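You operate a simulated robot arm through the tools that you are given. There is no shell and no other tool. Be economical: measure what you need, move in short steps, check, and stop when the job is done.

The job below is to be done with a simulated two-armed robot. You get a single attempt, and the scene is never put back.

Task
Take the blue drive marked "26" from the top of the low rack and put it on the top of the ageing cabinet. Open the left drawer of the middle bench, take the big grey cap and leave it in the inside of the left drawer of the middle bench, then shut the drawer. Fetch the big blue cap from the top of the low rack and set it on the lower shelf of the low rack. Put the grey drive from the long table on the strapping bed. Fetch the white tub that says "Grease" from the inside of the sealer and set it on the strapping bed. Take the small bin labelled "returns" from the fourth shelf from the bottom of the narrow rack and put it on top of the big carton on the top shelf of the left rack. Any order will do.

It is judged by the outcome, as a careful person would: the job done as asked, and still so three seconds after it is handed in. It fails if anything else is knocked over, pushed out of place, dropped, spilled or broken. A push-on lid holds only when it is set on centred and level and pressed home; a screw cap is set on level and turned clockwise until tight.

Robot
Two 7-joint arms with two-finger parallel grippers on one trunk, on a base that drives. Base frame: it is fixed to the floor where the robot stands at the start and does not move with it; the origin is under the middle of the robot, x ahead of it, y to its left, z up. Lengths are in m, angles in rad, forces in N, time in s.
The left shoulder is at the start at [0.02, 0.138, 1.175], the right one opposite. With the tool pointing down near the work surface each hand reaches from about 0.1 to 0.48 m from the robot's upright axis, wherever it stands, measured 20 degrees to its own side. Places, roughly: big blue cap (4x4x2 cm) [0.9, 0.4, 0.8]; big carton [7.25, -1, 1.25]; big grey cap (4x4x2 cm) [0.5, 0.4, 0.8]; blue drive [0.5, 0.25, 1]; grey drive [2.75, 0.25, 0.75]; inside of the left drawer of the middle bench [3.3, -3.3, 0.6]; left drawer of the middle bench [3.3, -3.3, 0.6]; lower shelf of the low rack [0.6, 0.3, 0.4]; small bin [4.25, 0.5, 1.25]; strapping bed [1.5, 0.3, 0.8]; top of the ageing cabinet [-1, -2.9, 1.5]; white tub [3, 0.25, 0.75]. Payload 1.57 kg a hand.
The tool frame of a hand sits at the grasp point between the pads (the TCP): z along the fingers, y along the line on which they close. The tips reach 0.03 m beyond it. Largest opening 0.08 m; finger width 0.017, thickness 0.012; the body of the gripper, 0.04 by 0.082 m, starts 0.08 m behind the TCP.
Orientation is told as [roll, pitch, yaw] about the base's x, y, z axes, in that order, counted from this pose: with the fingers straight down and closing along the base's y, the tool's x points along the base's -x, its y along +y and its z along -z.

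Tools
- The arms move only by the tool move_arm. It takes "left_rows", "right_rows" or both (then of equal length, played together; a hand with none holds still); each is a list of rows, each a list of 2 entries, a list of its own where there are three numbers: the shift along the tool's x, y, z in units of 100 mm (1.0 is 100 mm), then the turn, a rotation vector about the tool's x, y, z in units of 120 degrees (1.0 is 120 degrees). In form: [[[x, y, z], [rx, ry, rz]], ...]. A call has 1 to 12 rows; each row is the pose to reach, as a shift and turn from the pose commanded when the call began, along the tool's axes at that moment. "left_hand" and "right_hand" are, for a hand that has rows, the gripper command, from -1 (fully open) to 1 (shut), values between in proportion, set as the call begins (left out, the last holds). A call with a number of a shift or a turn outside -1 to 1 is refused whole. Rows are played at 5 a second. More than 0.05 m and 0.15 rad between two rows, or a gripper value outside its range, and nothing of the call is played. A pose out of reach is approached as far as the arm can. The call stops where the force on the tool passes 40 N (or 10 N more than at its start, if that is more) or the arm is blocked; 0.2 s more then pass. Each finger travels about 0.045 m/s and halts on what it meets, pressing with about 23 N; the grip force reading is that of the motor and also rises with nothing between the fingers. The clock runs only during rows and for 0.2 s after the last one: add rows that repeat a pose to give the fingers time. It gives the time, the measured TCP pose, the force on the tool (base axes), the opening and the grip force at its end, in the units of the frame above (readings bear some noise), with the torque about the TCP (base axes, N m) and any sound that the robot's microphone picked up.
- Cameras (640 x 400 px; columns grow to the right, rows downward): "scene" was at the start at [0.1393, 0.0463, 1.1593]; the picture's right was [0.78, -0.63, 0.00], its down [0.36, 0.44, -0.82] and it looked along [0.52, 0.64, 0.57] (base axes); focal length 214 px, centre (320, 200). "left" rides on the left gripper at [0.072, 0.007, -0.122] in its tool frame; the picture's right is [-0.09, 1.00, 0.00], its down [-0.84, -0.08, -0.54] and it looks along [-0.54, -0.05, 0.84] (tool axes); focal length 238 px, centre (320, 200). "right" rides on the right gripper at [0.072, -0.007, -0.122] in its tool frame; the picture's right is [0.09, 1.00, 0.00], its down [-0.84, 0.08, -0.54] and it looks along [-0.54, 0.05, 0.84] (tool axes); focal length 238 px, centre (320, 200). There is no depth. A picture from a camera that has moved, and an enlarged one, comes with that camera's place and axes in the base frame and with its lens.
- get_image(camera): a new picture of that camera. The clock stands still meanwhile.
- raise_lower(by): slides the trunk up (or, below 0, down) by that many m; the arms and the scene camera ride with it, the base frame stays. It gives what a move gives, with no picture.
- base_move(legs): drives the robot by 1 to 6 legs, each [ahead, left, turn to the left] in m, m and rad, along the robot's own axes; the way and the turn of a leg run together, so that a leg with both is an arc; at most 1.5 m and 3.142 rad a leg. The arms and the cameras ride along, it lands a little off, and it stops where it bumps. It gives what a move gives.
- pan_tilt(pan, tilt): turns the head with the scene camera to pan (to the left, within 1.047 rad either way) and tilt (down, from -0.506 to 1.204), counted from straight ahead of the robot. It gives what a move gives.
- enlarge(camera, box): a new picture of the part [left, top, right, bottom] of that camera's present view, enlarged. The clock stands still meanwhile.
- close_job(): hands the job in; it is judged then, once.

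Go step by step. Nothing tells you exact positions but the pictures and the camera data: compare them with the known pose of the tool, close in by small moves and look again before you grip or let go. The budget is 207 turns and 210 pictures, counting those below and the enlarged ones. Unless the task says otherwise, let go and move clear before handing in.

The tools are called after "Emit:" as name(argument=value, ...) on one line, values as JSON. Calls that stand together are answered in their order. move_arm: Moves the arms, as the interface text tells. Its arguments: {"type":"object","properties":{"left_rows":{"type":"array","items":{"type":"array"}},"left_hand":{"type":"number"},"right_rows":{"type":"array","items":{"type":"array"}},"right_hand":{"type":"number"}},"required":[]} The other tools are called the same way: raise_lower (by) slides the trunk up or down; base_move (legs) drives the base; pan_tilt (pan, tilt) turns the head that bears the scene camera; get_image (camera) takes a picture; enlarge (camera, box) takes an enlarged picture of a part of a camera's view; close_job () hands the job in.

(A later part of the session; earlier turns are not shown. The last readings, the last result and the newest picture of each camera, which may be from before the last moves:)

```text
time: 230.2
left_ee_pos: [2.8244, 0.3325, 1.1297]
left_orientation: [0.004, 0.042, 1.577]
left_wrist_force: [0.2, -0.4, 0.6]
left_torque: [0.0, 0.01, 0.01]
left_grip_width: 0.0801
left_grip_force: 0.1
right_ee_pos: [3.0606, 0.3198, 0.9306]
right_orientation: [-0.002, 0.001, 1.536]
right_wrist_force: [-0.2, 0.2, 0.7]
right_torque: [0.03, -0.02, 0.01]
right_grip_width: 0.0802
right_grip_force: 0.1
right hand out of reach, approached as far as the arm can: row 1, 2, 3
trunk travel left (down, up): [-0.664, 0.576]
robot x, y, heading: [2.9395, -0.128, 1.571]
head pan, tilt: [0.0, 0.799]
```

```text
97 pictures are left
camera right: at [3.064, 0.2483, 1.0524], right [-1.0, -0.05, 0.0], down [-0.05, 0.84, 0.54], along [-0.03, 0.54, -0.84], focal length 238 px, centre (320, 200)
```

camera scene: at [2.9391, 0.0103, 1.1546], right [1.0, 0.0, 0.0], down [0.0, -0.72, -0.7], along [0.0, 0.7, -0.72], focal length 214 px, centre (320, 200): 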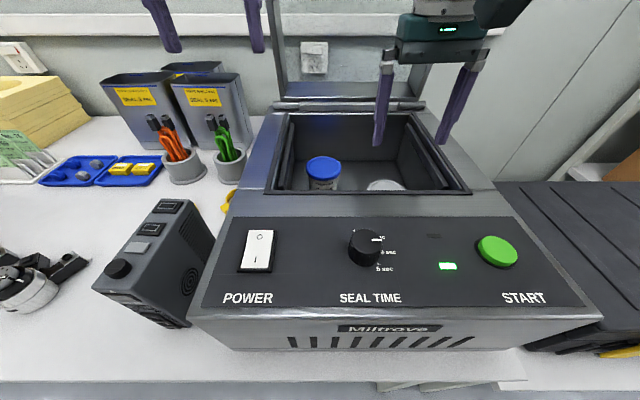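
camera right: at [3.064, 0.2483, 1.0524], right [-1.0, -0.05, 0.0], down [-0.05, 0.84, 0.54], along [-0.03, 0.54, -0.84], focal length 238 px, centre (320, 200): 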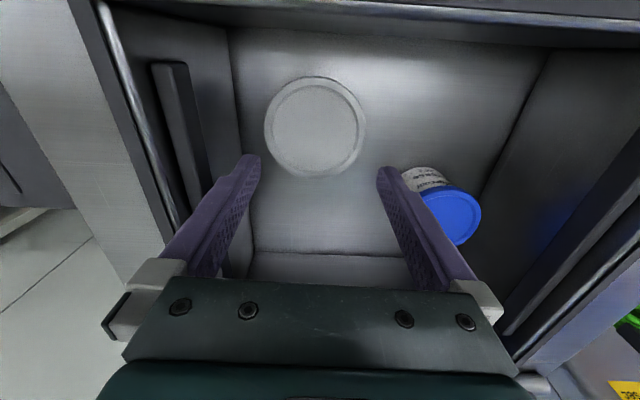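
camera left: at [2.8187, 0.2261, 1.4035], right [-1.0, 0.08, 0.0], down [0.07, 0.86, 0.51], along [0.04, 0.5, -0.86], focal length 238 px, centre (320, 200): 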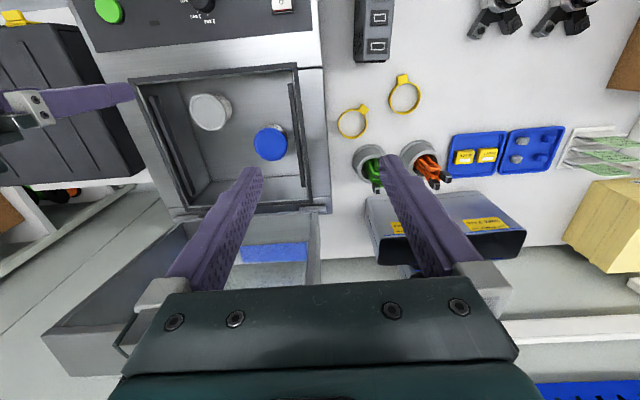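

The arm is awkward this low; I'll tuck the left hand up/back, raise the right, and lower the trunk instead.

Emit:
move_arm(left_rows=[[[0.25, 0, -0.25], [0, -0.01, 0]], [[0.5, 0, -0.5], [0, -0.02, 0]], [[0.75, 0, -0.7], [0, -0.02, 0]], [[1.0, 0, -0.8], [0, -0.02, 0]], [[1.0, 0, -0.8], [0, -0.02, 0]]], right_rows=[[[0, 0, -0.3], [0, 0, 0]], [[0, 0, -0.6], [0, 0, 0]], [[0, 0, -1.0], [0, 0, 0]], [[0, 0, -1.0], [0, 0, 0]], [[0, 0, -1.0], [0, 0, 0]]])

Emit:
raise_lower(by=-0.1)

Emit:
get_image(camera="right")

```text
time: 231.6
left_ee_pos: [2.8284, 0.2288, 1.1838]
left_orientation: [0.018, 0.087, 1.567]
left_wrist_force: [-0.3, 0.0, -0.2]
left_torque: [-0.02, -0.03, -0.01]
left_grip_width: 0.08
left_grip_force: 0.1
right_ee_pos: [3.0541, 0.3405, 1.0279]
right_orientation: [0.0, 0.001, 1.535]
right_wrist_force: [0.2, 0.1, -0.4]
right_torque: [0.02, 0.02, 0.01]
right_grip_width: 0.0803
right_grip_force: 0.2
right hand out of reach, approached as far as the arm can: row 1, 2, 3, 4, 5
trunk travel left (down, up): [-0.664, 0.576]
robot x, y, heading: [2.9373, -0.1295, 1.574]
head pan, tilt: [0.0, 0.799]
stopped in row 5 (left hand): the arm was blocked; the commanded pose is now the measured one
```

```text
time: 232.9
left_ee_pos: [2.8289, 0.2266, 1.0852]
left_orientation: [0.015, 0.086, 1.568]
left_wrist_force: [0.8, -0.7, -0.4]
left_torque: [0.0, -0.04, -0.01]
left_grip_width: 0.08
left_grip_force: 0.0
right_ee_pos: [3.0547, 0.3412, 0.9275]
right_orientation: [0.0, 0.003, 1.535]
right_wrist_force: [0.1, -0.3, -0.1]
right_torque: [0.0, 0.05, 0.0]
right_grip_width: 0.0799
right_grip_force: 0.1
trunk travel left (down, up): [-0.564, 0.676]
robot x, y, heading: [2.936, -0.1314, 1.57]
head pan, tilt: [0.0, 0.799]
```

```text
96 pictures are left
camera right: at [3.0589, 0.2697, 1.0501], right [-1.0, -0.05, 0.0], down [-0.05, 0.84, 0.54], along [-0.03, 0.54, -0.84], focal length 238 px, centre (320, 200)
```

right: 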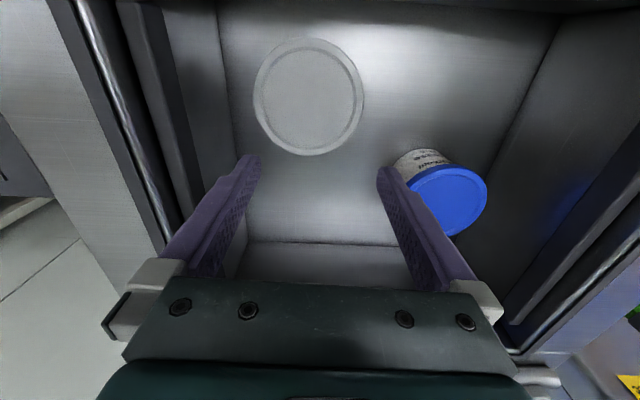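

Emit:
move_arm(right_rows=[[[0.15, -0.04, 0], [0, 0, 0]], [[0.3, -0.08, 0], [0, 0, 0]], [[0.45, -0.11, 0], [0, 0, 0]], [[0.45, -0.11, 0], [0, 0, 0]]])

Emit:
get_image(camera="right")

```text
time: 233.9
left_ee_pos: [2.8291, 0.2273, 1.0837]
left_orientation: [0.015, 0.086, 1.566]
left_wrist_force: [1.1, 0.3, 0.3]
left_torque: [0.02, 0.01, -0.01]
left_grip_width: 0.0802
left_grip_force: 0.1
right_ee_pos: [3.0553, 0.3407, 0.9281]
right_orientation: [-0.002, 0.003, 1.534]
right_wrist_force: [-0.4, 1.0, 0.0]
right_torque: [0.04, -0.01, 0.0]
right_grip_width: 0.0802
right_grip_force: 0.1
right hand out of reach, approached as far as the arm can: row 1, 2, 3, 4
trunk travel left (down, up): [-0.564, 0.676]
robot x, y, heading: [2.934, -0.1322, 1.573]
head pan, tilt: [0.0, 0.799]
```

```text
95 pictures are left
camera right: at [3.0589, 0.2696, 1.0501], right [-1.0, -0.05, 0.0], down [-0.05, 0.84, 0.54], along [-0.03, 0.54, -0.84], focal length 238 px, centre (320, 200)
```

right: 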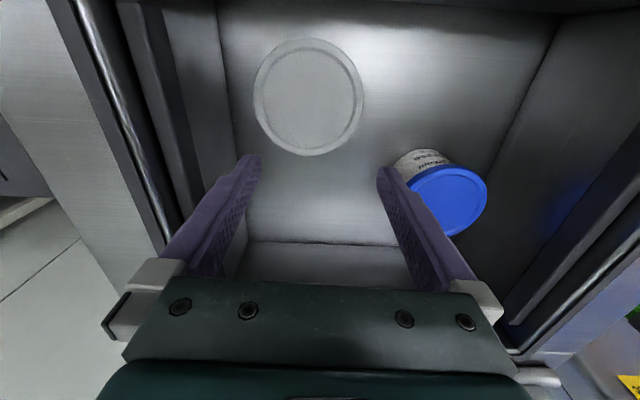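

The arm won't fold closer in this posture, so reposition with the base: back 4.5 cm, right 1 cm.

Emit:
base_move(legs=[[-0.045, -0.01, 0]])

Emit:
move_arm(right_rows=[[[0, 0, 0], [0, 0, 0]]])

Emit:
get_image(camera="right")

```text
time: 234.8
left_ee_pos: [2.8384, 0.1819, 1.0831]
left_orientation: [0.015, 0.089, 1.568]
left_wrist_force: [0.5, -0.4, -0.9]
left_torque: [0.02, 0.0, 0.0]
left_grip_width: 0.0798
left_grip_force: 0.0
right_ee_pos: [3.0644, 0.2961, 0.9285]
right_orientation: [-0.002, 0.0, 1.534]
right_wrist_force: [-0.3, -0.1, 0.3]
right_torque: [0.0, 0.0, 0.02]
right_grip_width: 0.0801
right_grip_force: 0.1
trunk travel left (down, up): [-0.564, 0.676]
robot x, y, heading: [2.9469, -0.1745, 1.571]
head pan, tilt: [0.0, 0.799]
```

```text
time: 235.2
left_ee_pos: [2.8391, 0.1831, 1.0837]
left_orientation: [0.019, 0.088, 1.567]
left_wrist_force: [-0.7, -0.6, -0.9]
left_torque: [0.04, 0.0, 0.0]
left_grip_width: 0.0799
left_grip_force: 0.1
right_ee_pos: [3.0663, 0.2959, 0.9265]
right_orientation: [-0.001, 0.001, 1.535]
right_wrist_force: [-0.1, -0.9, 0.5]
right_torque: [-0.01, 0.0, -0.01]
right_grip_width: 0.0803
right_grip_force: 0.0
trunk travel left (down, up): [-0.564, 0.676]
robot x, y, heading: [2.9497, -0.1761, 1.575]
head pan, tilt: [0.0, 0.799]
```

```text
94 pictures are left
camera right: at [3.0688, 0.2248, 1.0501], right [-1.0, -0.06, 0.0], down [-0.05, 0.84, 0.54], along [-0.03, 0.54, -0.84], focal length 238 px, centre (320, 200)
```

right: 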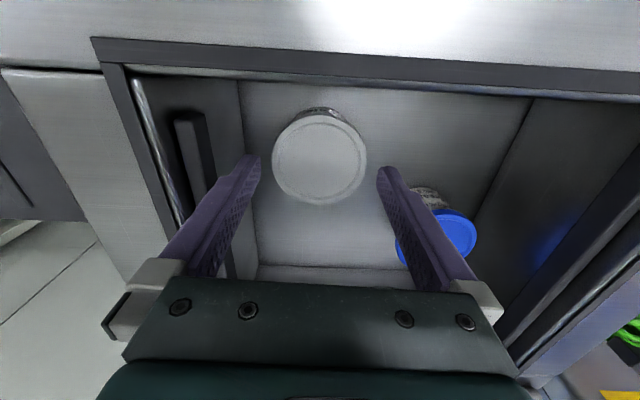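

Centred on the white lid. Descend straight 5.5 cm.

Emit:
move_arm(right_rows=[[[0, 0.01, 0.2], [0, 0, 0]], [[0, 0.01, 0.4], [0, 0, 0]], [[0, 0.01, 0.55], [0, 0, 0]], [[0, 0.01, 0.55], [0, 0, 0]]])

Emit:
get_image(camera="right")

```text
time: 236.2
left_ee_pos: [2.8386, 0.1825, 1.0828]
left_orientation: [0.015, 0.087, 1.567]
left_wrist_force: [-1.1, 0.6, 0.4]
left_torque: [0.0, 0.0, 0.03]
left_grip_width: 0.08
left_grip_force: 0.1
right_ee_pos: [3.0644, 0.2859, 0.876]
right_orientation: [-0.003, 0.003, 1.532]
right_wrist_force: [0.3, 0.3, 0.2]
right_torque: [-0.02, -0.01, 0.02]
right_grip_width: 0.0801
right_grip_force: 0.1
right hand out of reach, approached as far as the arm can: row 2, 3, 4
trunk travel left (down, up): [-0.564, 0.676]
robot x, y, heading: [2.9463, -0.1728, 1.571]
head pan, tilt: [0.0, 0.799]
```

```text
93 pictures are left
camera right: at [3.0689, 0.2148, 0.9976], right [-1.0, -0.05, 0.0], down [-0.05, 0.84, 0.54], along [-0.03, 0.54, -0.84], focal length 238 px, centre (320, 200)
```

right: 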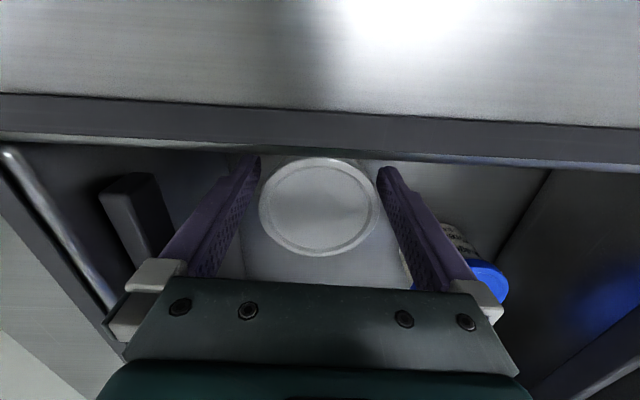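

Fingers straddle the lid; advance the base 9 mm to centre and grip.

Emit:
base_move(legs=[[0.009, 0, 0]])

Emit:
move_arm(right_rows=[[[0, 0, 0], [0, 0, 0]], [[0, 0, 0], [0, 0, 0]], [[0, 0, 0], [0, 0, 0]]], right_hand=1)

Emit:
get_image(camera="right")

```text
time: 236.9
left_ee_pos: [2.8386, 0.191, 1.0836]
left_orientation: [0.016, 0.088, 1.567]
left_wrist_force: [-0.2, 0.2, -0.1]
left_torque: [0.01, 0.03, -0.01]
left_grip_width: 0.0798
left_grip_force: 0.1
right_ee_pos: [3.065, 0.2948, 0.8749]
right_orientation: [0.001, 0.0, 1.535]
right_wrist_force: [-0.5, -0.4, 0.1]
right_torque: [-0.04, -0.03, -0.03]
right_grip_width: 0.08
right_grip_force: 0.0
trunk travel left (down, up): [-0.564, 0.676]
robot x, y, heading: [2.9481, -0.1646, 1.571]
head pan, tilt: [0.0, 0.799]
```

```text
time: 237.7
left_ee_pos: [2.8396, 0.1919, 1.0826]
left_orientation: [0.017, 0.087, 1.567]
left_wrist_force: [-0.3, 1.0, 0.1]
left_torque: [0.04, 0.02, 0.0]
left_grip_width: 0.0799
left_grip_force: 0.1
right_ee_pos: [3.0642, 0.295, 0.8747]
right_orientation: [0.0, 0.002, 1.535]
right_wrist_force: [-0.9, 0.1, 1.0]
right_torque: [-0.02, -0.08, 0.02]
right_grip_width: 0.0773
right_grip_force: 23.3
trunk travel left (down, up): [-0.564, 0.676]
robot x, y, heading: [2.9467, -0.1652, 1.569]
head pan, tilt: [0.0, 0.799]
```

```text
92 pictures are left
camera right: at [3.0687, 0.2241, 0.9978], right [-1.0, -0.05, 0.0], down [-0.05, 0.84, 0.54], along [-0.03, 0.54, -0.84], focal length 238 px, centre (320, 200)
```

right: 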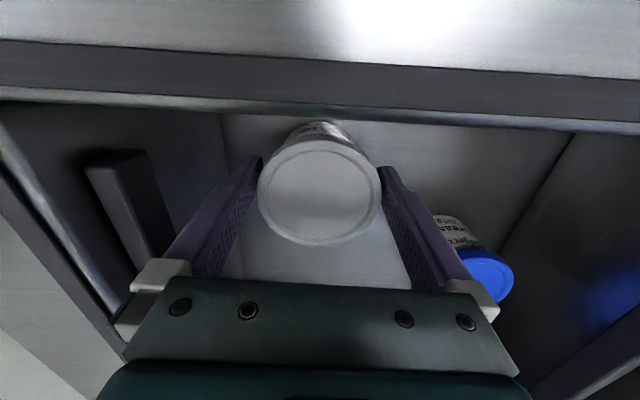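

Gripped (77 mm). Lift with the trunk and read the label.

Emit:
raise_lower(by=0.2)

Emit:
pan_tilt(pan=-0.3, tilt=0.7)

Emit:
get_image(camera="scene")

```text
time: 239.9
left_ee_pos: [2.8393, 0.1922, 1.2842]
left_orientation: [0.017, 0.088, 1.568]
left_wrist_force: [0.3, -0.2, -0.2]
left_torque: [-0.01, 0.02, -0.02]
left_grip_width: 0.0799
left_grip_force: 0.0
right_ee_pos: [3.0639, 0.2938, 1.0752]
right_orientation: [0.001, 0.002, 1.534]
right_wrist_force: [0.4, 1.4, -2.9]
right_torque: [-0.01, -0.03, 0.01]
right_grip_width: 0.0771
right_grip_force: 23.4
trunk travel left (down, up): [-0.764, 0.476]
robot x, y, heading: [2.9515, -0.163, 1.571]
head pan, tilt: [0.0, 0.799]
```

```text
time: 240.7
left_ee_pos: [2.8389, 0.1912, 1.2819]
left_orientation: [0.017, 0.088, 1.568]
left_wrist_force: [-0.1, 0.2, -0.5]
left_torque: [0.01, -0.01, 0.0]
left_grip_width: 0.08
left_grip_force: 0.0
right_ee_pos: [3.0645, 0.2939, 1.0756]
right_orientation: [0.0, 0.002, 1.534]
right_wrist_force: [0.2, -0.3, -1.3]
right_torque: [-0.06, -0.01, -0.02]
right_grip_width: 0.0775
right_grip_force: 23.0
trunk travel left (down, up): [-0.764, 0.476]
robot x, y, heading: [2.9492, -0.1682, 1.569]
head pan, tilt: [-0.3, 0.7]
```

```text
91 pictures are left
camera scene: at [2.9741, 0.0155, 1.2627], right [0.96, -0.3, 0.0], down [-0.19, -0.62, -0.76], along [0.23, 0.73, -0.64], focal length 214 px, centre (320, 200)
```

scene: 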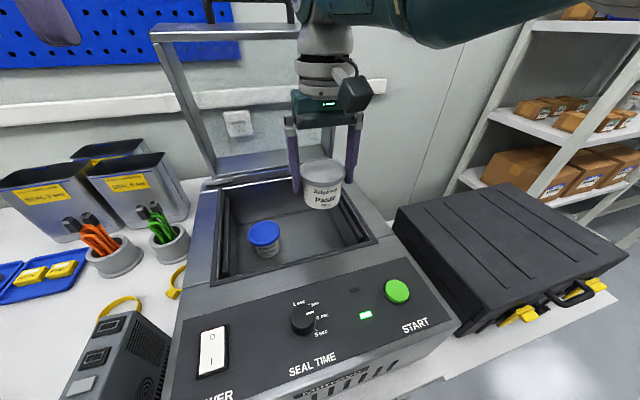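

Emit:
enlarge(camera="scene", box=[240, 140, 380, 228])

```text
4.55 times, centred on (310, 184) of scene
camera zoom: at [2.9741, 0.0155, 1.2627], right [0.96, -0.3, 0.0], down [-0.19, -0.62, -0.76], along [0.23, 0.73, -0.64], focal length 975 px, centre (366, 273)
```

zoom: 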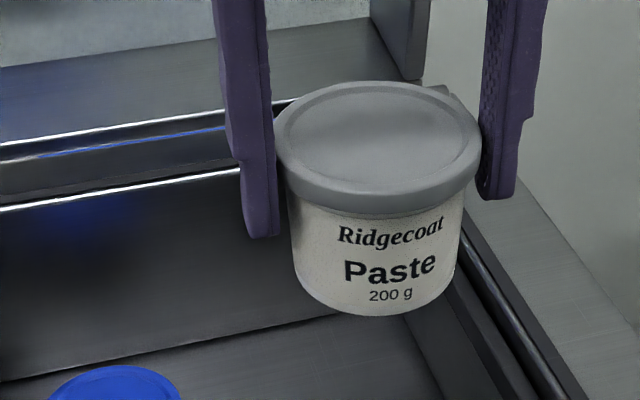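

It says "Paste", so the blue-lidded "Grease" tub is the right one. Put this one back exactly where it was.

Emit:
raise_lower(by=-0.199)

Emit:
move_arm(right_rows=[[[0, 0, 0], [0, 0, 0]], [[0, 0, 0], [0, 0, 0]], [[0, 0, 0], [0, 0, 0]]], right_hand=-1)

Emit:
raise_lower(by=0.1)

Emit:
get_image(camera="right")

```text
time: 242.9
left_ee_pos: [2.8391, 0.1921, 1.0843]
left_orientation: [0.016, 0.087, 1.567]
left_wrist_force: [0.7, 0.8, 0.8]
left_torque: [0.01, 0.0, 0.01]
left_grip_width: 0.0802
left_grip_force: 0.1
right_ee_pos: [3.0642, 0.2952, 0.8767]
right_orientation: [0.0, 0.001, 1.533]
right_wrist_force: [-0.1, -1.0, -1.7]
right_torque: [0.03, 0.0, 0.03]
right_grip_width: 0.0771
right_grip_force: 22.8
trunk travel left (down, up): [-0.565, 0.675]
robot x, y, heading: [2.9485, -0.1665, 1.572]
head pan, tilt: [-0.3, 0.7]
```

```text
time: 243.7
left_ee_pos: [2.8381, 0.1929, 1.0848]
left_orientation: [0.016, 0.087, 1.566]
left_wrist_force: [-0.5, 0.9, 0.0]
left_torque: [0.0, -0.01, -0.01]
left_grip_width: 0.0799
left_grip_force: 0.0
right_ee_pos: [3.0643, 0.2955, 0.8771]
right_orientation: [0.0, 0.002, 1.535]
right_wrist_force: [0.6, -0.8, 0.0]
right_torque: [-0.01, -0.01, -0.01]
right_grip_width: 0.0798
right_grip_force: 0.0
trunk travel left (down, up): [-0.565, 0.675]
robot x, y, heading: [2.9478, -0.1645, 1.571]
head pan, tilt: [-0.3, 0.7]
```

```text
time: 245.0
left_ee_pos: [2.8379, 0.1915, 1.1836]
left_orientation: [0.015, 0.086, 1.568]
left_wrist_force: [0.1, 0.2, 0.5]
left_torque: [-0.01, 0.02, 0.03]
left_grip_width: 0.08
left_grip_force: 0.1
right_ee_pos: [3.0644, 0.2951, 0.9772]
right_orientation: [0.0, 0.002, 1.535]
right_wrist_force: [-0.7, -1.1, 0.2]
right_torque: [-0.02, 0.0, -0.02]
right_grip_width: 0.0799
right_grip_force: 0.0
trunk travel left (down, up): [-0.665, 0.575]
robot x, y, heading: [2.949, -0.1652, 1.569]
head pan, tilt: [-0.3, 0.7]
```

```text
89 pictures are left
camera right: at [3.0688, 0.224, 1.0987], right [-1.0, -0.06, 0.0], down [-0.05, 0.84, 0.54], along [-0.03, 0.54, -0.84], focal length 238 px, centre (320, 200)
```

right: 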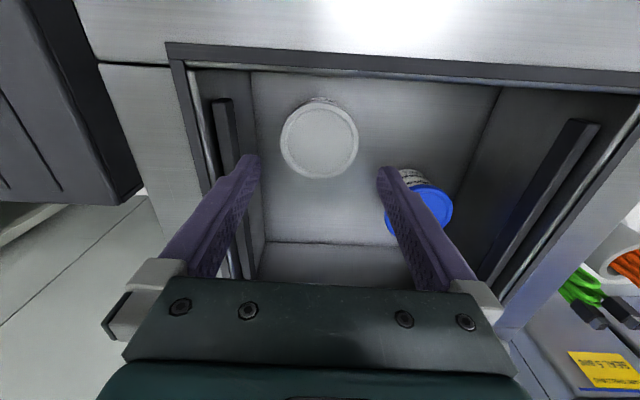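

Paste is back in place. Now shift the base 0.118 left and 0.075 ahead to be over the blue-lidded Grease tub (≈(2.947, 0.372)).

Emit:
base_move(legs=[[0.075, 0.118, 0]])

Emit:
get_image(camera="right")

```text
time: 246.3
left_ee_pos: [2.7226, 0.2668, 1.1835]
left_orientation: [0.015, 0.086, 1.565]
left_wrist_force: [0.5, -0.2, 0.5]
left_torque: [0.01, 0.0, 0.02]
left_grip_width: 0.0799
left_grip_force: 0.1
right_ee_pos: [2.9466, 0.3708, 0.9766]
right_orientation: [0.0, 0.003, 1.534]
right_wrist_force: [0.4, 0.1, 0.3]
right_torque: [0.01, 0.01, -0.02]
right_grip_width: 0.08
right_grip_force: 0.0
trunk travel left (down, up): [-0.665, 0.575]
robot x, y, heading: [2.8315, -0.091, 1.57]
head pan, tilt: [-0.3, 0.7]
```

```text
88 pictures are left
camera right: at [2.9513, 0.2991, 1.0987], right [-1.0, -0.06, 0.0], down [-0.05, 0.84, 0.54], along [-0.03, 0.54, -0.84], focal length 238 px, centre (320, 200)
```

right: 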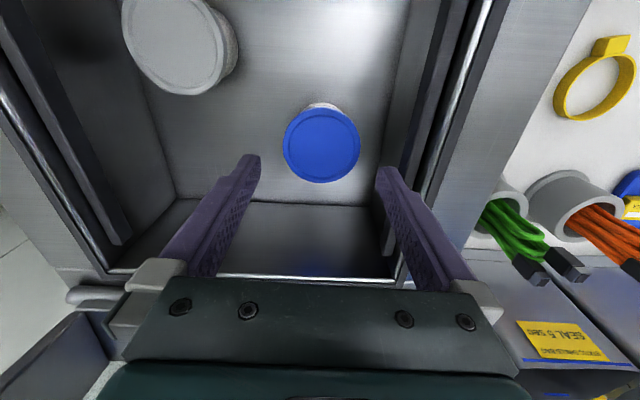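

Nearly perfect; nudge 4 mm ahead and 2 mm left and lower the trunk 0.1, then grip.

Emit:
move_arm(right_rows=[[[-0.04, 0.025, 0], [0, 0, 0]], [[-0.04, 0.025, 0], [0, 0, 0]]])

Emit:
raise_lower(by=-0.1)

Emit:
get_image(camera="right")

```text
time: 246.9
left_ee_pos: [2.7213, 0.267, 1.1854]
left_orientation: [0.018, 0.086, 1.565]
left_wrist_force: [0.6, -0.4, 0.7]
left_torque: [0.0, -0.02, -0.02]
left_grip_width: 0.0803
left_grip_force: 0.1
right_ee_pos: [2.9446, 0.3721, 0.9773]
right_orientation: [0.0, 0.002, 1.535]
right_wrist_force: [0.8, 0.8, -1.1]
right_torque: [-0.01, 0.02, 0.0]
right_grip_width: 0.0799
right_grip_force: 0.1
trunk travel left (down, up): [-0.665, 0.575]
robot x, y, heading: [2.8254, -0.0906, 1.567]
head pan, tilt: [-0.3, 0.7]
```

```text
time: 248.3
left_ee_pos: [2.722, 0.2671, 1.085]
left_orientation: [0.018, 0.086, 1.565]
left_wrist_force: [0.2, 0.4, 0.1]
left_torque: [-0.01, 0.01, -0.02]
left_grip_width: 0.0801
left_grip_force: 0.0
right_ee_pos: [2.9441, 0.3731, 0.8783]
right_orientation: [-0.001, 0.002, 1.533]
right_wrist_force: [-0.5, 0.2, 0.0]
right_torque: [0.0, -0.01, 0.03]
right_grip_width: 0.0802
right_grip_force: 0.0
trunk travel left (down, up): [-0.565, 0.675]
robot x, y, heading: [2.8316, -0.0932, 1.574]
head pan, tilt: [-0.3, 0.7]
```

```text
87 pictures are left
camera right: at [2.949, 0.3015, 0.9995], right [-1.0, -0.06, 0.0], down [-0.05, 0.84, 0.54], along [-0.03, 0.54, -0.84], focal length 238 px, centre (320, 200)
```

right: 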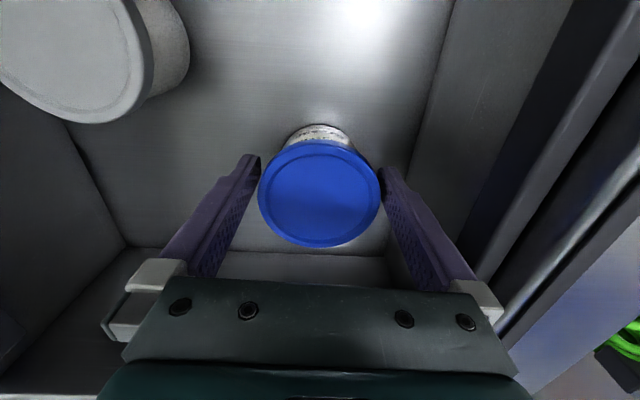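

Same view as the successful grip. Close and lift.

Emit:
move_arm(right_rows=[[[0, 0, 0], [0, 0, 0]], [[0, 0, 0], [0, 0, 0]], [[0, 0, 0], [0, 0, 0]]], right_hand=1)

Emit:
raise_lower(by=0.25)

Emit:
base_move(legs=[[-0.12, 0, 0]])

Emit:
get_image(camera="left")

Emit:
get_image(camera="scene")

```text
time: 249.1
left_ee_pos: [2.7227, 0.2669, 1.085]
left_orientation: [0.018, 0.088, 1.564]
left_wrist_force: [-0.6, -0.2, -0.9]
left_torque: [-0.02, 0.02, 0.0]
left_grip_width: 0.08
left_grip_force: 0.2
right_ee_pos: [2.944, 0.3732, 0.8781]
right_orientation: [0.0, 0.002, 1.534]
right_wrist_force: [0.0, -0.5, 1.0]
right_torque: [-0.03, 0.04, 0.01]
right_grip_width: 0.0768
right_grip_force: 22.9
trunk travel left (down, up): [-0.565, 0.675]
robot x, y, heading: [2.8296, -0.0893, 1.573]
head pan, tilt: [-0.3, 0.7]
```

```text
time: 251.6
left_ee_pos: [2.7222, 0.2671, 1.3342]
left_orientation: [0.017, 0.087, 1.568]
left_wrist_force: [0.8, 0.4, 0.8]
left_torque: [-0.01, 0.01, 0.0]
left_grip_width: 0.0798
left_grip_force: 0.1
right_ee_pos: [2.9442, 0.3728, 1.1273]
right_orientation: [0.0, 0.003, 1.535]
right_wrist_force: [-0.5, 1.1, -1.6]
right_torque: [-0.01, 0.02, -0.03]
right_grip_width: 0.0769
right_grip_force: 22.9
trunk travel left (down, up): [-0.815, 0.425]
robot x, y, heading: [2.8285, -0.0908, 1.572]
head pan, tilt: [-0.3, 0.7]
```

```text
time: 252.9
left_ee_pos: [2.7227, 0.1468, 1.3348]
left_orientation: [0.016, 0.087, 1.562]
left_wrist_force: [0.2, -0.8, 0.2]
left_torque: [0.03, 0.0, 0.03]
left_grip_width: 0.08
left_grip_force: 0.1
right_ee_pos: [2.9456, 0.2526, 1.1285]
right_orientation: [0.0, 0.002, 1.532]
right_wrist_force: [0.7, -0.4, -2.2]
right_torque: [0.02, 0.0, 0.01]
right_grip_width: 0.0768
right_grip_force: 23.0
trunk travel left (down, up): [-0.815, 0.425]
robot x, y, heading: [2.829, -0.2141, 1.573]
head pan, tilt: [-0.3, 0.7]
```

```text
86 pictures are left
camera left: at [2.7169, 0.0863, 1.4619], right [-0.99, 0.1, 0.01], down [0.09, 0.88, 0.47], along [0.04, 0.46, -0.88], focal length 238 px, centre (320, 200)
```

left: 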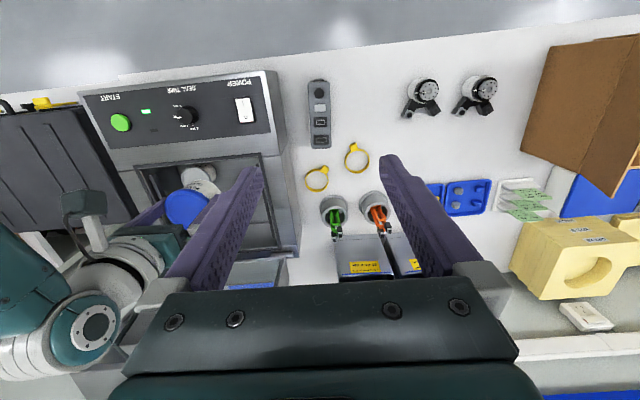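

```text
85 pictures are left
camera scene: at [2.8569, -0.0294, 1.3137], right [0.95, -0.3, 0.0], down [-0.19, -0.62, -0.76], along [0.23, 0.73, -0.64], focal length 214 px, centre (320, 200)
```

scene: 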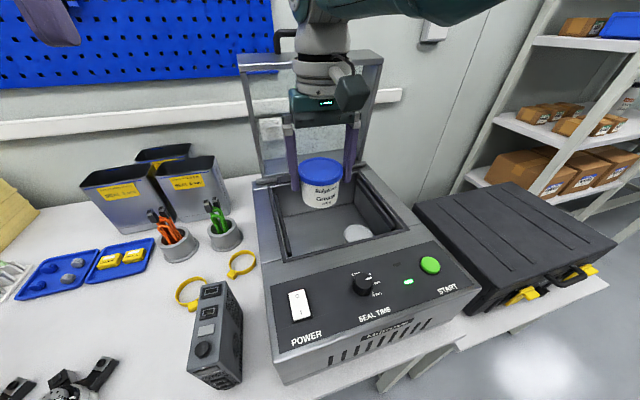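

Holding the Grease tub. The drive's top centre is ≈(2.722, 0.16). Raise the right hand, level the left, then lower the trunk.

Emit:
move_arm(right_rows=[[[0, 0, -0.3], [0, 0, 0]], [[0, 0, -0.6], [0, 0, 0]], [[0, 0, -0.9], [0, 0, 0]], [[0, 0, -1.0], [0, 0, 0]], [[0, 0, -1.0], [0, 0, 0]]], left_rows=[[[0, 0, 0], [0.004, -0.02, -0.002]], [[-0.1, 0, 0], [0.008, -0.0415, -0.004]], [[-0.1, 0, 0], [0.008, -0.0415, -0.004]], [[-0.1, 0, 0], [0.008, -0.0415, -0.004]], [[-0.1, 0, 0], [0.008, -0.0415, -0.004]]], left_hand=-1)

Emit:
raise_lower(by=-0.2)

Emit:
get_image(camera="left")

Emit:
get_image(camera="scene")

```text
time: 254.1
left_ee_pos: [2.722, 0.1564, 1.3322]
left_orientation: [0.0, -0.001, 1.573]
left_wrist_force: [0.1, 0.7, 0.1]
left_torque: [-0.03, -0.01, 0.01]
left_grip_width: 0.0802
left_grip_force: 0.1
right_ee_pos: [2.9447, 0.2508, 1.2274]
right_orientation: [-0.001, 0.002, 1.532]
right_wrist_force: [-0.1, 0.3, -2.2]
right_torque: [-0.03, 0.01, 0.03]
right_grip_width: 0.0769
right_grip_force: 22.5
trunk travel left (down, up): [-0.815, 0.425]
robot x, y, heading: [2.8341, -0.2109, 1.566]
head pan, tilt: [-0.3, 0.7]
```

```text
time: 256.2
left_ee_pos: [2.7224, 0.1568, 1.1338]
left_orientation: [0.001, 0.001, 1.574]
left_wrist_force: [-0.6, -0.1, -0.4]
left_torque: [-0.01, 0.01, 0.0]
left_grip_width: 0.0802
left_grip_force: 0.0
right_ee_pos: [2.9463, 0.2518, 1.0278]
right_orientation: [0.0, 0.001, 1.532]
right_wrist_force: [-0.3, -0.4, -2.5]
right_torque: [-0.05, -0.01, -0.01]
right_grip_width: 0.0769
right_grip_force: 23.4
trunk travel left (down, up): [-0.615, 0.625]
robot x, y, heading: [2.8285, -0.211, 1.564]
head pan, tilt: [-0.3, 0.7]
```

```text
84 pictures are left
camera left: at [2.7152, 0.0852, 1.255], right [-1.0, 0.09, 0.0], down [0.08, 0.84, 0.54], along [0.05, 0.54, -0.84], focal length 238 px, centre (320, 200)
```

left: 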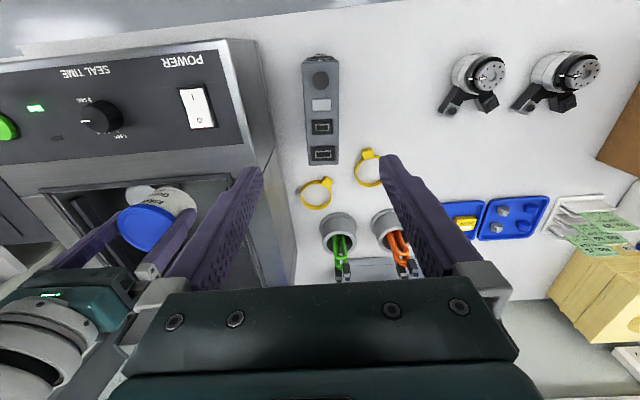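

```text
83 pictures are left
camera scene: at [2.8569, -0.0295, 1.1138], right [0.95, -0.3, 0.0], down [-0.19, -0.62, -0.76], along [0.23, 0.73, -0.64], focal length 214 px, centre (320, 200)
```

scene: 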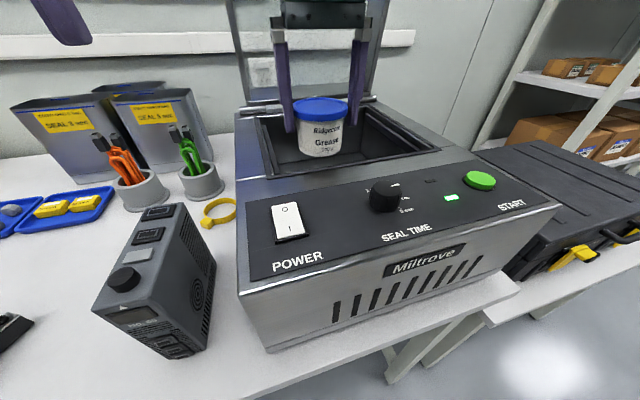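

Aligned within millimetres. Descend 10 cm and check.

Emit:
move_arm(left_rows=[[[-0.06, 0.03, 0.3], [0, 0, 0]], [[-0.06, 0.03, 0.65], [0, 0, 0]], [[-0.06, 0.03, 1.0], [0, 0, 0]], [[-0.06, 0.03, 1.0], [0, 0, 0]]])

Emit:
get_image(camera="left")

```text
time: 257.2
left_ee_pos: [2.7187, 0.1645, 1.0331]
left_orientation: [0.001, 0.0, 1.574]
left_wrist_force: [-0.9, 0.6, 0.3]
left_torque: [-0.03, 0.0, 0.03]
left_grip_width: 0.0799
left_grip_force: 0.0
right_ee_pos: [2.9446, 0.2518, 1.0272]
right_orientation: [-0.002, 0.001, 1.534]
right_wrist_force: [-0.5, 0.1, -2.7]
right_torque: [-0.01, -0.01, 0.0]
right_grip_width: 0.0767
right_grip_force: 23.3
trunk travel left (down, up): [-0.615, 0.625]
robot x, y, heading: [2.8326, -0.2085, 1.572]
head pan, tilt: [-0.3, 0.7]
```

```text
82 pictures are left
camera left: at [2.7119, 0.0926, 1.1544], right [-1.0, 0.09, 0.0], down [0.08, 0.84, 0.54], along [0.05, 0.54, -0.84], focal length 238 px, centre (320, 200)
```

left: 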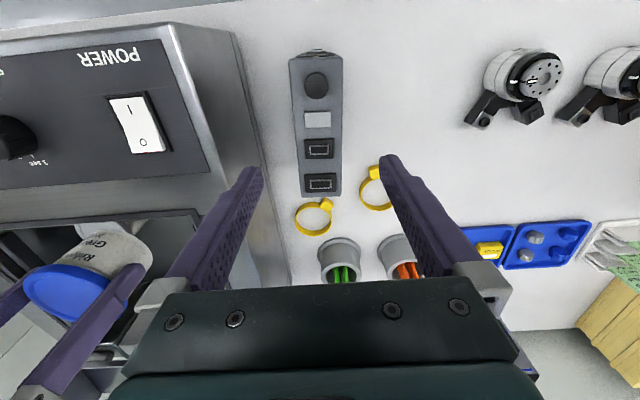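

Top ≈0.91, centre (2.721, 0.17). Descend to grip height and close.

Emit:
move_arm(left_rows=[[[-0.05, -0.02, 0.3], [0, 0, 0]], [[-0.05, -0.02, 0.65], [0, 0, 0]], [[-0.05, -0.02, 1.0], [0, 0, 0]], [[-0.05, -0.02, 1.0], [0, 0, 0]]])

Emit:
get_image(camera="left")

Emit:
get_image(camera="scene")

```text
time: 258.2
left_ee_pos: [2.7199, 0.1682, 0.9323]
left_orientation: [0.0, 0.0, 1.573]
left_wrist_force: [-0.2, 0.3, 0.2]
left_torque: [0.0, 0.01, 0.02]
left_grip_width: 0.0801
left_grip_force: 0.0
right_ee_pos: [2.9444, 0.2518, 1.028]
right_orientation: [0.0, 0.001, 1.532]
right_wrist_force: [0.2, -0.1, -1.6]
right_torque: [-0.02, 0.0, 0.04]
right_grip_width: 0.0771
right_grip_force: 22.7
trunk travel left (down, up): [-0.615, 0.625]
robot x, y, heading: [2.827, -0.2114, 1.573]
head pan, tilt: [-0.3, 0.7]
```

```text
81 pictures are left
camera left: at [2.714, 0.0957, 1.0543], right [-1.0, 0.09, 0.0], down [0.08, 0.84, 0.54], along [0.05, 0.54, -0.84], focal length 238 px, centre (320, 200)
```

left: 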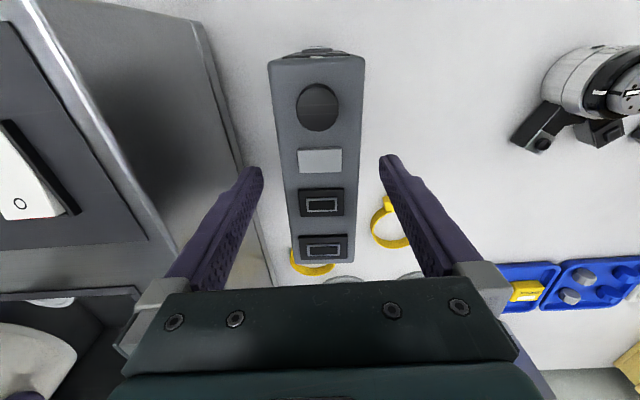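

```text
80 pictures are left
camera scene: at [2.8569, -0.0295, 1.1137], right [0.95, -0.3, 0.0], down [-0.19, -0.62, -0.76], along [0.23, 0.73, -0.64], focal length 214 px, centre (320, 200)
```

scene: 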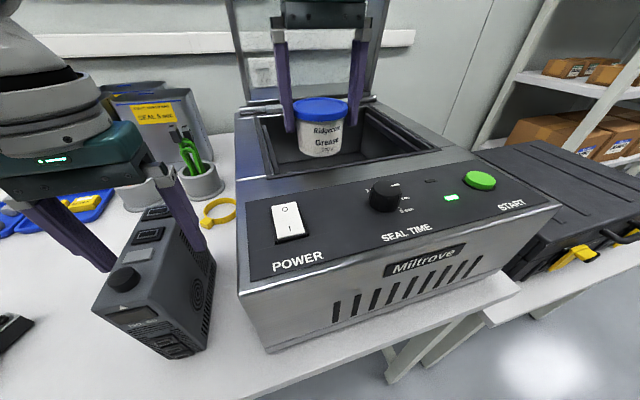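

Emit:
move_arm(left_rows=[[[0, 0, 0.25], [0, 0, 0]], [[0, 0, 0.5], [0, 0, 0]], [[0, 0, 0.5], [0, 0, 0]]])

Emit:
move_arm(left_rows=[[[0, 0, 0], [0, 0, 0]], [[0, 0, 0], [0, 0, 0]], [[0, 0, 0], [0, 0, 0]], [[0, 0, 0], [0, 0, 0]], [[0, 0, -0.05], [0, 0, 0]], [[0, 0, -0.3], [0, 0, 0]]], left_hand=1)

Emit:
raise_lower(by=0.3)

Emit:
get_image(camera="scene")

```text
time: 259.1
left_ee_pos: [2.7216, 0.1662, 0.8823]
left_orientation: [0.0, -0.001, 1.571]
left_wrist_force: [-0.7, -0.3, -0.5]
left_torque: [-0.02, -0.01, -0.01]
left_grip_width: 0.08
left_grip_force: 0.1
right_ee_pos: [2.9454, 0.2513, 1.0273]
right_orientation: [0.0, 0.002, 1.533]
right_wrist_force: [-0.3, -0.5, -2.0]
right_torque: [-0.01, 0.02, 0.0]
right_grip_width: 0.0767
right_grip_force: 23.1
trunk travel left (down, up): [-0.615, 0.625]
robot x, y, heading: [2.8337, -0.21, 1.57]
head pan, tilt: [-0.3, 0.7]
```

```text
time: 260.4
left_ee_pos: [2.7203, 0.1652, 0.912]
left_orientation: [-0.001, 0.001, 1.574]
left_wrist_force: [0.3, -0.2, -8.9]
left_torque: [0.01, 0.01, 0.05]
left_grip_width: 0.0464
left_grip_force: 22.4
right_ee_pos: [2.9453, 0.2507, 1.0271]
right_orientation: [-0.001, 0.003, 1.531]
right_wrist_force: [-0.2, 0.6, -2.6]
right_torque: [-0.02, 0.02, 0.06]
right_grip_width: 0.0766
right_grip_force: 22.6
trunk travel left (down, up): [-0.615, 0.625]
robot x, y, heading: [2.8312, -0.2119, 1.566]
head pan, tilt: [-0.3, 0.7]
```

```text
time: 263.4
left_ee_pos: [2.7209, 0.165, 1.2131]
left_orientation: [0.0, 0.002, 1.573]
left_wrist_force: [-0.4, -0.5, -8.8]
left_torque: [-0.05, -0.01, 0.01]
left_grip_width: 0.0463
left_grip_force: 23.3
right_ee_pos: [2.9449, 0.2503, 1.3278]
right_orientation: [0.0, 0.002, 1.531]
right_wrist_force: [0.6, -0.1, -2.0]
right_torque: [0.02, 0.03, -0.02]
right_grip_width: 0.0769
right_grip_force: 23.2
trunk travel left (down, up): [-0.915, 0.325]
robot x, y, heading: [2.8284, -0.2132, 1.567]
head pan, tilt: [-0.3, 0.7]
```

```text
79 pictures are left
camera scene: at [2.857, -0.0298, 1.4135], right [0.95, -0.3, 0.0], down [-0.19, -0.62, -0.76], along [0.23, 0.73, -0.64], focal length 214 px, centre (320, 200)
```

scene: 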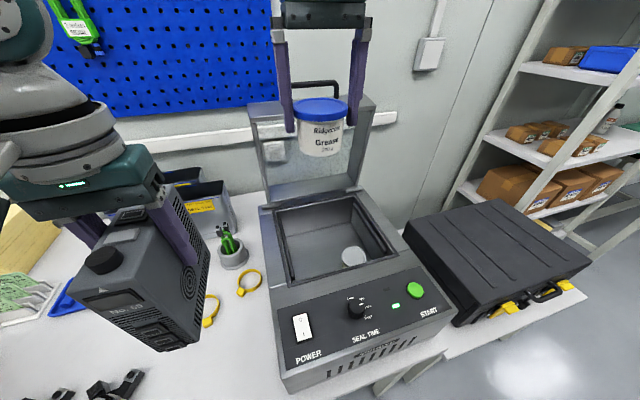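

Both items held. Back away and sidestep toward the strapping bed, then look.

Emit:
base_move(legs=[[-0.35, 0, 0], [0, 1.2, 0]])

Emit:
pan_tilt(pan=0, tilt=0.6)

Emit:
get_image(camera="scene")

```text
time: 271.4
left_ee_pos: [1.5091, -0.1854, 1.2124]
left_orientation: [0.0, 0.001, 1.586]
left_wrist_force: [-0.2, 0.2, -9.3]
left_torque: [-0.04, -0.01, 0.0]
left_grip_width: 0.0463
left_grip_force: 23.3
right_ee_pos: [1.7329, -0.0957, 1.3273]
right_orientation: [0.001, 0.002, 1.548]
right_wrist_force: [0.0, -0.6, -2.7]
right_torque: [-0.07, 0.0, 0.0]
right_grip_width: 0.0767
right_grip_force: 22.9
trunk travel left (down, up): [-0.915, 0.325]
robot x, y, heading: [1.6238, -0.5599, 1.59]
head pan, tilt: [-0.3, 0.7]
```

```text
time: 272.2
left_ee_pos: [1.5097, -0.1834, 1.2122]
left_orientation: [-0.001, 0.002, 1.587]
left_wrist_force: [-0.5, 0.2, -9.2]
left_torque: [0.01, 0.0, -0.03]
left_grip_width: 0.0466
left_grip_force: 23.2
right_ee_pos: [1.7325, -0.0945, 1.3262]
right_orientation: [-0.001, 0.001, 1.548]
right_wrist_force: [-0.8, 0.8, -1.8]
right_torque: [-0.01, 0.0, -0.01]
right_grip_width: 0.0767
right_grip_force: 22.9
trunk travel left (down, up): [-0.915, 0.325]
robot x, y, heading: [1.6251, -0.5565, 1.585]
head pan, tilt: [0.0, 0.6]
```

```text
78 pictures are left
camera scene: at [1.6242, -0.3707, 1.4222], right [1.0, 0.01, 0.0], down [0.01, -0.57, -0.82], along [-0.01, 0.82, -0.57], focal length 214 px, centre (320, 200)
```

scene: 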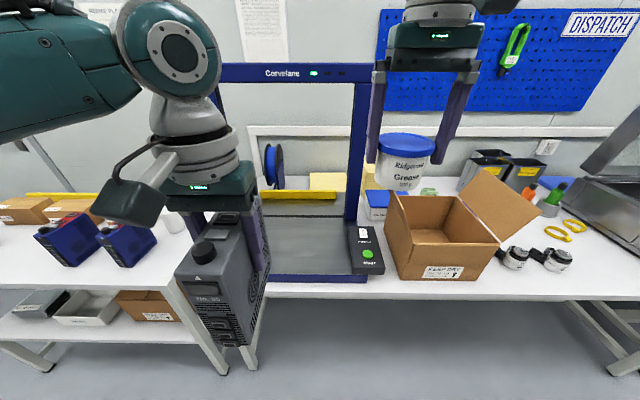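

The strapping bed is the dark plate under the blue arch (≈x 1.3–1.72, y 0.1–0.33 in front of the arch). Move closer with the drive and tub over it and check.

Emit:
base_move(legs=[[0.24, 0.1, -0.015]])

Emit:
get_image(camera="scene")

Emit:
get_image(camera="right")

Emit:
get_image(camera="left")

```text
time: 274.1
left_ee_pos: [1.4121, 0.0597, 1.2125]
left_orientation: [-0.001, 0.003, 1.575]
left_wrist_force: [0.1, 0.0, -9.3]
left_torque: [-0.01, -0.02, 0.03]
left_grip_width: 0.0465
left_grip_force: 23.1
right_ee_pos: [1.6366, 0.1455, 1.3278]
right_orientation: [-0.001, 0.003, 1.535]
right_wrist_force: [-0.7, 0.6, -1.3]
right_torque: [-0.04, 0.01, -0.02]
right_grip_width: 0.0765
right_grip_force: 22.9
trunk travel left (down, up): [-0.915, 0.325]
robot x, y, heading: [1.5263, -0.3151, 1.57]
head pan, tilt: [0.0, 0.6]
```

```text
77 pictures are left
camera scene: at [1.5241, -0.1286, 1.4222], right [1.0, 0.0, 0.0], down [0.0, -0.57, -0.82], along [0.0, 0.82, -0.57], focal length 214 px, centre (320, 200)
```

scene: 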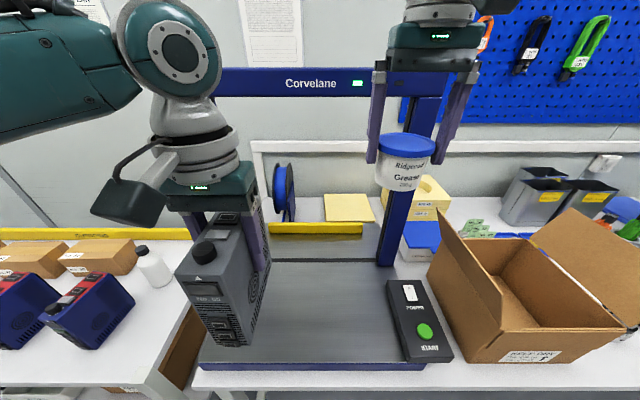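

```text
76 pictures are left
camera right: at [1.6408, 0.0743, 1.4488], right [-1.0, -0.06, 0.0], down [-0.05, 0.84, 0.54], along [-0.03, 0.54, -0.84], focal length 238 px, centre (320, 200)
```

right: 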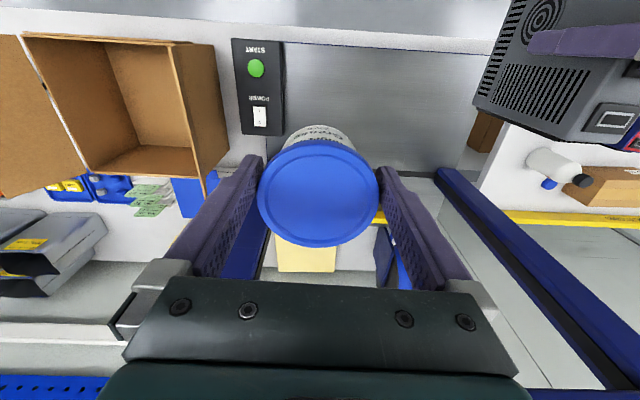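

```text
75 pictures are left
camera left: at [1.4058, -0.0125, 1.3345], right [-1.0, 0.09, 0.0], down [0.07, 0.84, 0.54], along [0.05, 0.54, -0.84], focal length 238 px, centre (320, 200)
```

left: 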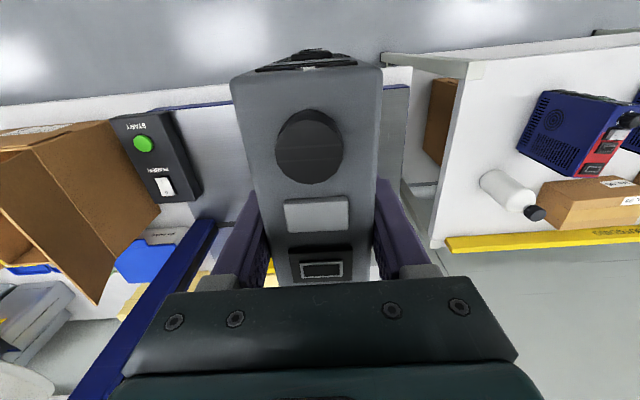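

Bed spans roughly x 1.26–1.72, y 0.08–0.38. Place the drive first: advance 12 cm and lower the trunk.

Emit:
base_move(legs=[[0.12, 0, 0]])

Emit:
raise_lower(by=-0.22)

Emit:
get_image(camera="scene")

```text
time: 275.3
left_ee_pos: [1.4118, 0.1767, 1.2138]
left_orientation: [0.0, 0.005, 1.573]
left_wrist_force: [-0.1, 0.4, -8.4]
left_torque: [0.01, 0.04, 0.02]
left_grip_width: 0.0463
left_grip_force: 22.9
right_ee_pos: [1.6372, 0.2634, 1.3266]
right_orientation: [-0.001, 0.004, 1.534]
right_wrist_force: [0.3, -0.4, -2.5]
right_torque: [0.01, -0.01, -0.01]
right_grip_width: 0.0771
right_grip_force: 23.0
trunk travel left (down, up): [-0.915, 0.325]
robot x, y, heading: [1.5202, -0.2018, 1.569]
head pan, tilt: [0.0, 0.6]
```

```text
time: 277.6
left_ee_pos: [1.413, 0.1757, 0.9925]
left_orientation: [-0.001, 0.005, 1.575]
left_wrist_force: [-0.2, -0.3, -8.8]
left_torque: [0.0, -0.04, 0.04]
left_grip_width: 0.0462
left_grip_force: 22.8
right_ee_pos: [1.6366, 0.2631, 1.1064]
right_orientation: [-0.003, 0.006, 1.535]
right_wrist_force: [0.3, 1.0, -1.3]
right_torque: [-0.05, 0.03, -0.01]
right_grip_width: 0.0769
right_grip_force: 22.7
trunk travel left (down, up): [-0.695, 0.545]
robot x, y, heading: [1.5217, -0.1957, 1.568]
head pan, tilt: [0.0, 0.6]
```

```text
74 pictures are left
camera scene: at [1.5242, -0.0111, 1.2022], right [1.0, 0.0, 0.0], down [0.0, -0.57, -0.82], along [0.0, 0.82, -0.57], focal length 214 px, centre (320, 200)
```

scene: 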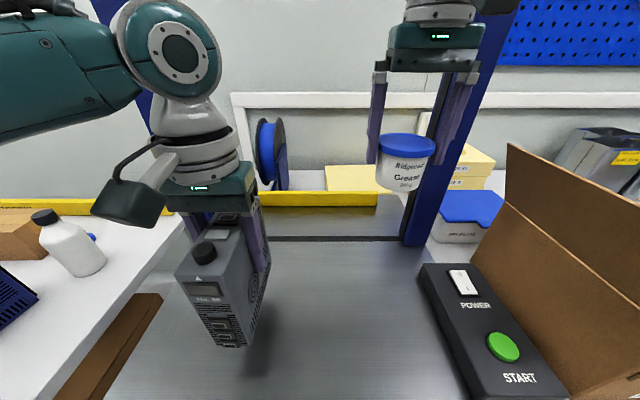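

Clear bed beneath. Lower the left arm slowly until the drive touches.

Emit:
move_arm(left_rows=[[[0, 0, 0.2], [0, 0, 0]], [[0, 0, 0.4], [0, 0, 0]], [[0, 0, 0.5], [0, 0, 0]], [[0, 0, 0.58], [0, 0, 0]], [[0, 0, 0.66], [0, 0, 0]], [[0, 0, 0.74], [0, 0, 0]], [[0, 0, 0.82], [0, 0, 0]], [[0, 0, 0.9], [0, 0, 0]], [[0, 0, 0.98], [0, 0, 0]]])

Emit:
get_image(camera="scene")

```text
time: 279.6
left_ee_pos: [1.4136, 0.1793, 0.9027]
left_orientation: [-0.001, 0.0, 1.572]
left_wrist_force: [0.5, 0.0, 13.3]
left_torque: [-0.69, 0.52, 0.02]
left_grip_width: 0.0457
left_grip_force: 23.1
right_ee_pos: [1.6359, 0.264, 1.1065]
right_orientation: [-0.003, 0.002, 1.535]
right_wrist_force: [-0.1, -0.3, -2.5]
right_torque: [-0.04, 0.0, 0.01]
right_grip_width: 0.0768
right_grip_force: 23.6
trunk travel left (down, up): [-0.695, 0.545]
robot x, y, heading: [1.5244, -0.1977, 1.572]
head pan, tilt: [0.0, 0.6]
stopped in row 9 (left hand): the force on the tool passed its limit at 59 N (the readings are from after the stop); the commanded pose is now the measured one
```

```text
73 pictures are left
camera scene: at [1.5238, -0.0102, 1.2021], right [1.0, 0.0, 0.0], down [0.0, -0.56, -0.83], along [0.0, 0.83, -0.56], focal length 214 px, centre (320, 200)
```

scene: 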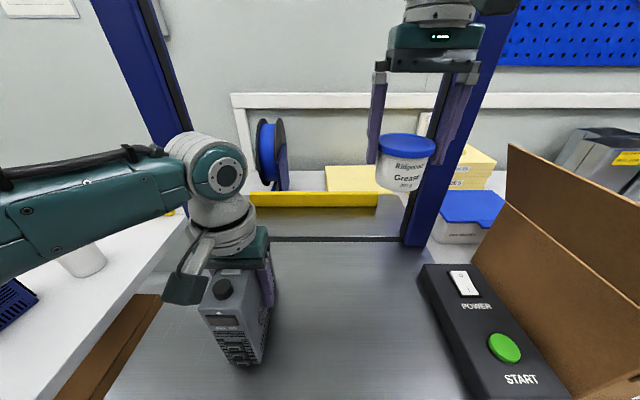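

Drive rests on the bed. Release and rise.

Emit:
move_arm(left_rows=[[[0, 0, 0], [0, 0, 0]], [[0, 0, 0], [0, 0, 0]], [[0, 0, 0], [0, 0, 0]], [[0, 0, -0.3], [0, 0, 0]], [[0, 0, -0.6], [0, 0, 0]], [[0, 0, -1.0], [0, 0, 0]], [[0, 0, -1.0], [0, 0, 0]]], left_hand=-1)

Emit:
get_image(camera="scene")

```text
time: 281.1
left_ee_pos: [1.4127, 0.176, 1.0024]
left_orientation: [0.0, 0.0, 1.573]
left_wrist_force: [1.0, 0.3, 0.3]
left_torque: [0.0, -0.01, 0.02]
left_grip_width: 0.08
left_grip_force: 0.2
right_ee_pos: [1.6357, 0.262, 1.1069]
right_orientation: [-0.003, 0.005, 1.535]
right_wrist_force: [-0.4, -0.7, -1.7]
right_torque: [-0.02, 0.01, -0.02]
right_grip_width: 0.0769
right_grip_force: 23.0
trunk travel left (down, up): [-0.695, 0.545]
robot x, y, heading: [1.5232, -0.1959, 1.569]
head pan, tilt: [0.0, 0.6]
```

```text
72 pictures are left
camera scene: at [1.524, -0.0107, 1.2023], right [1.0, 0.0, 0.0], down [0.0, -0.57, -0.82], along [0.0, 0.82, -0.57], focal length 214 px, centre (320, 200)
```

scene: 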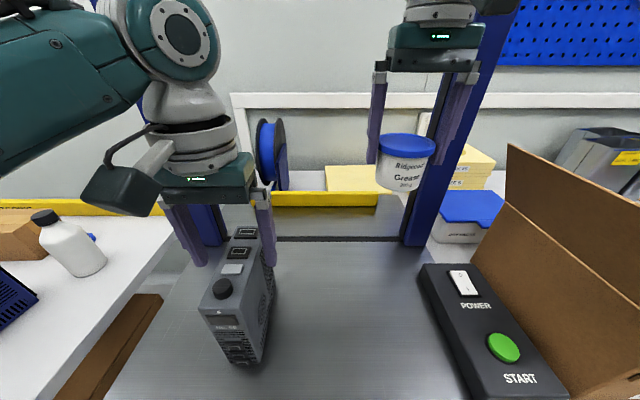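

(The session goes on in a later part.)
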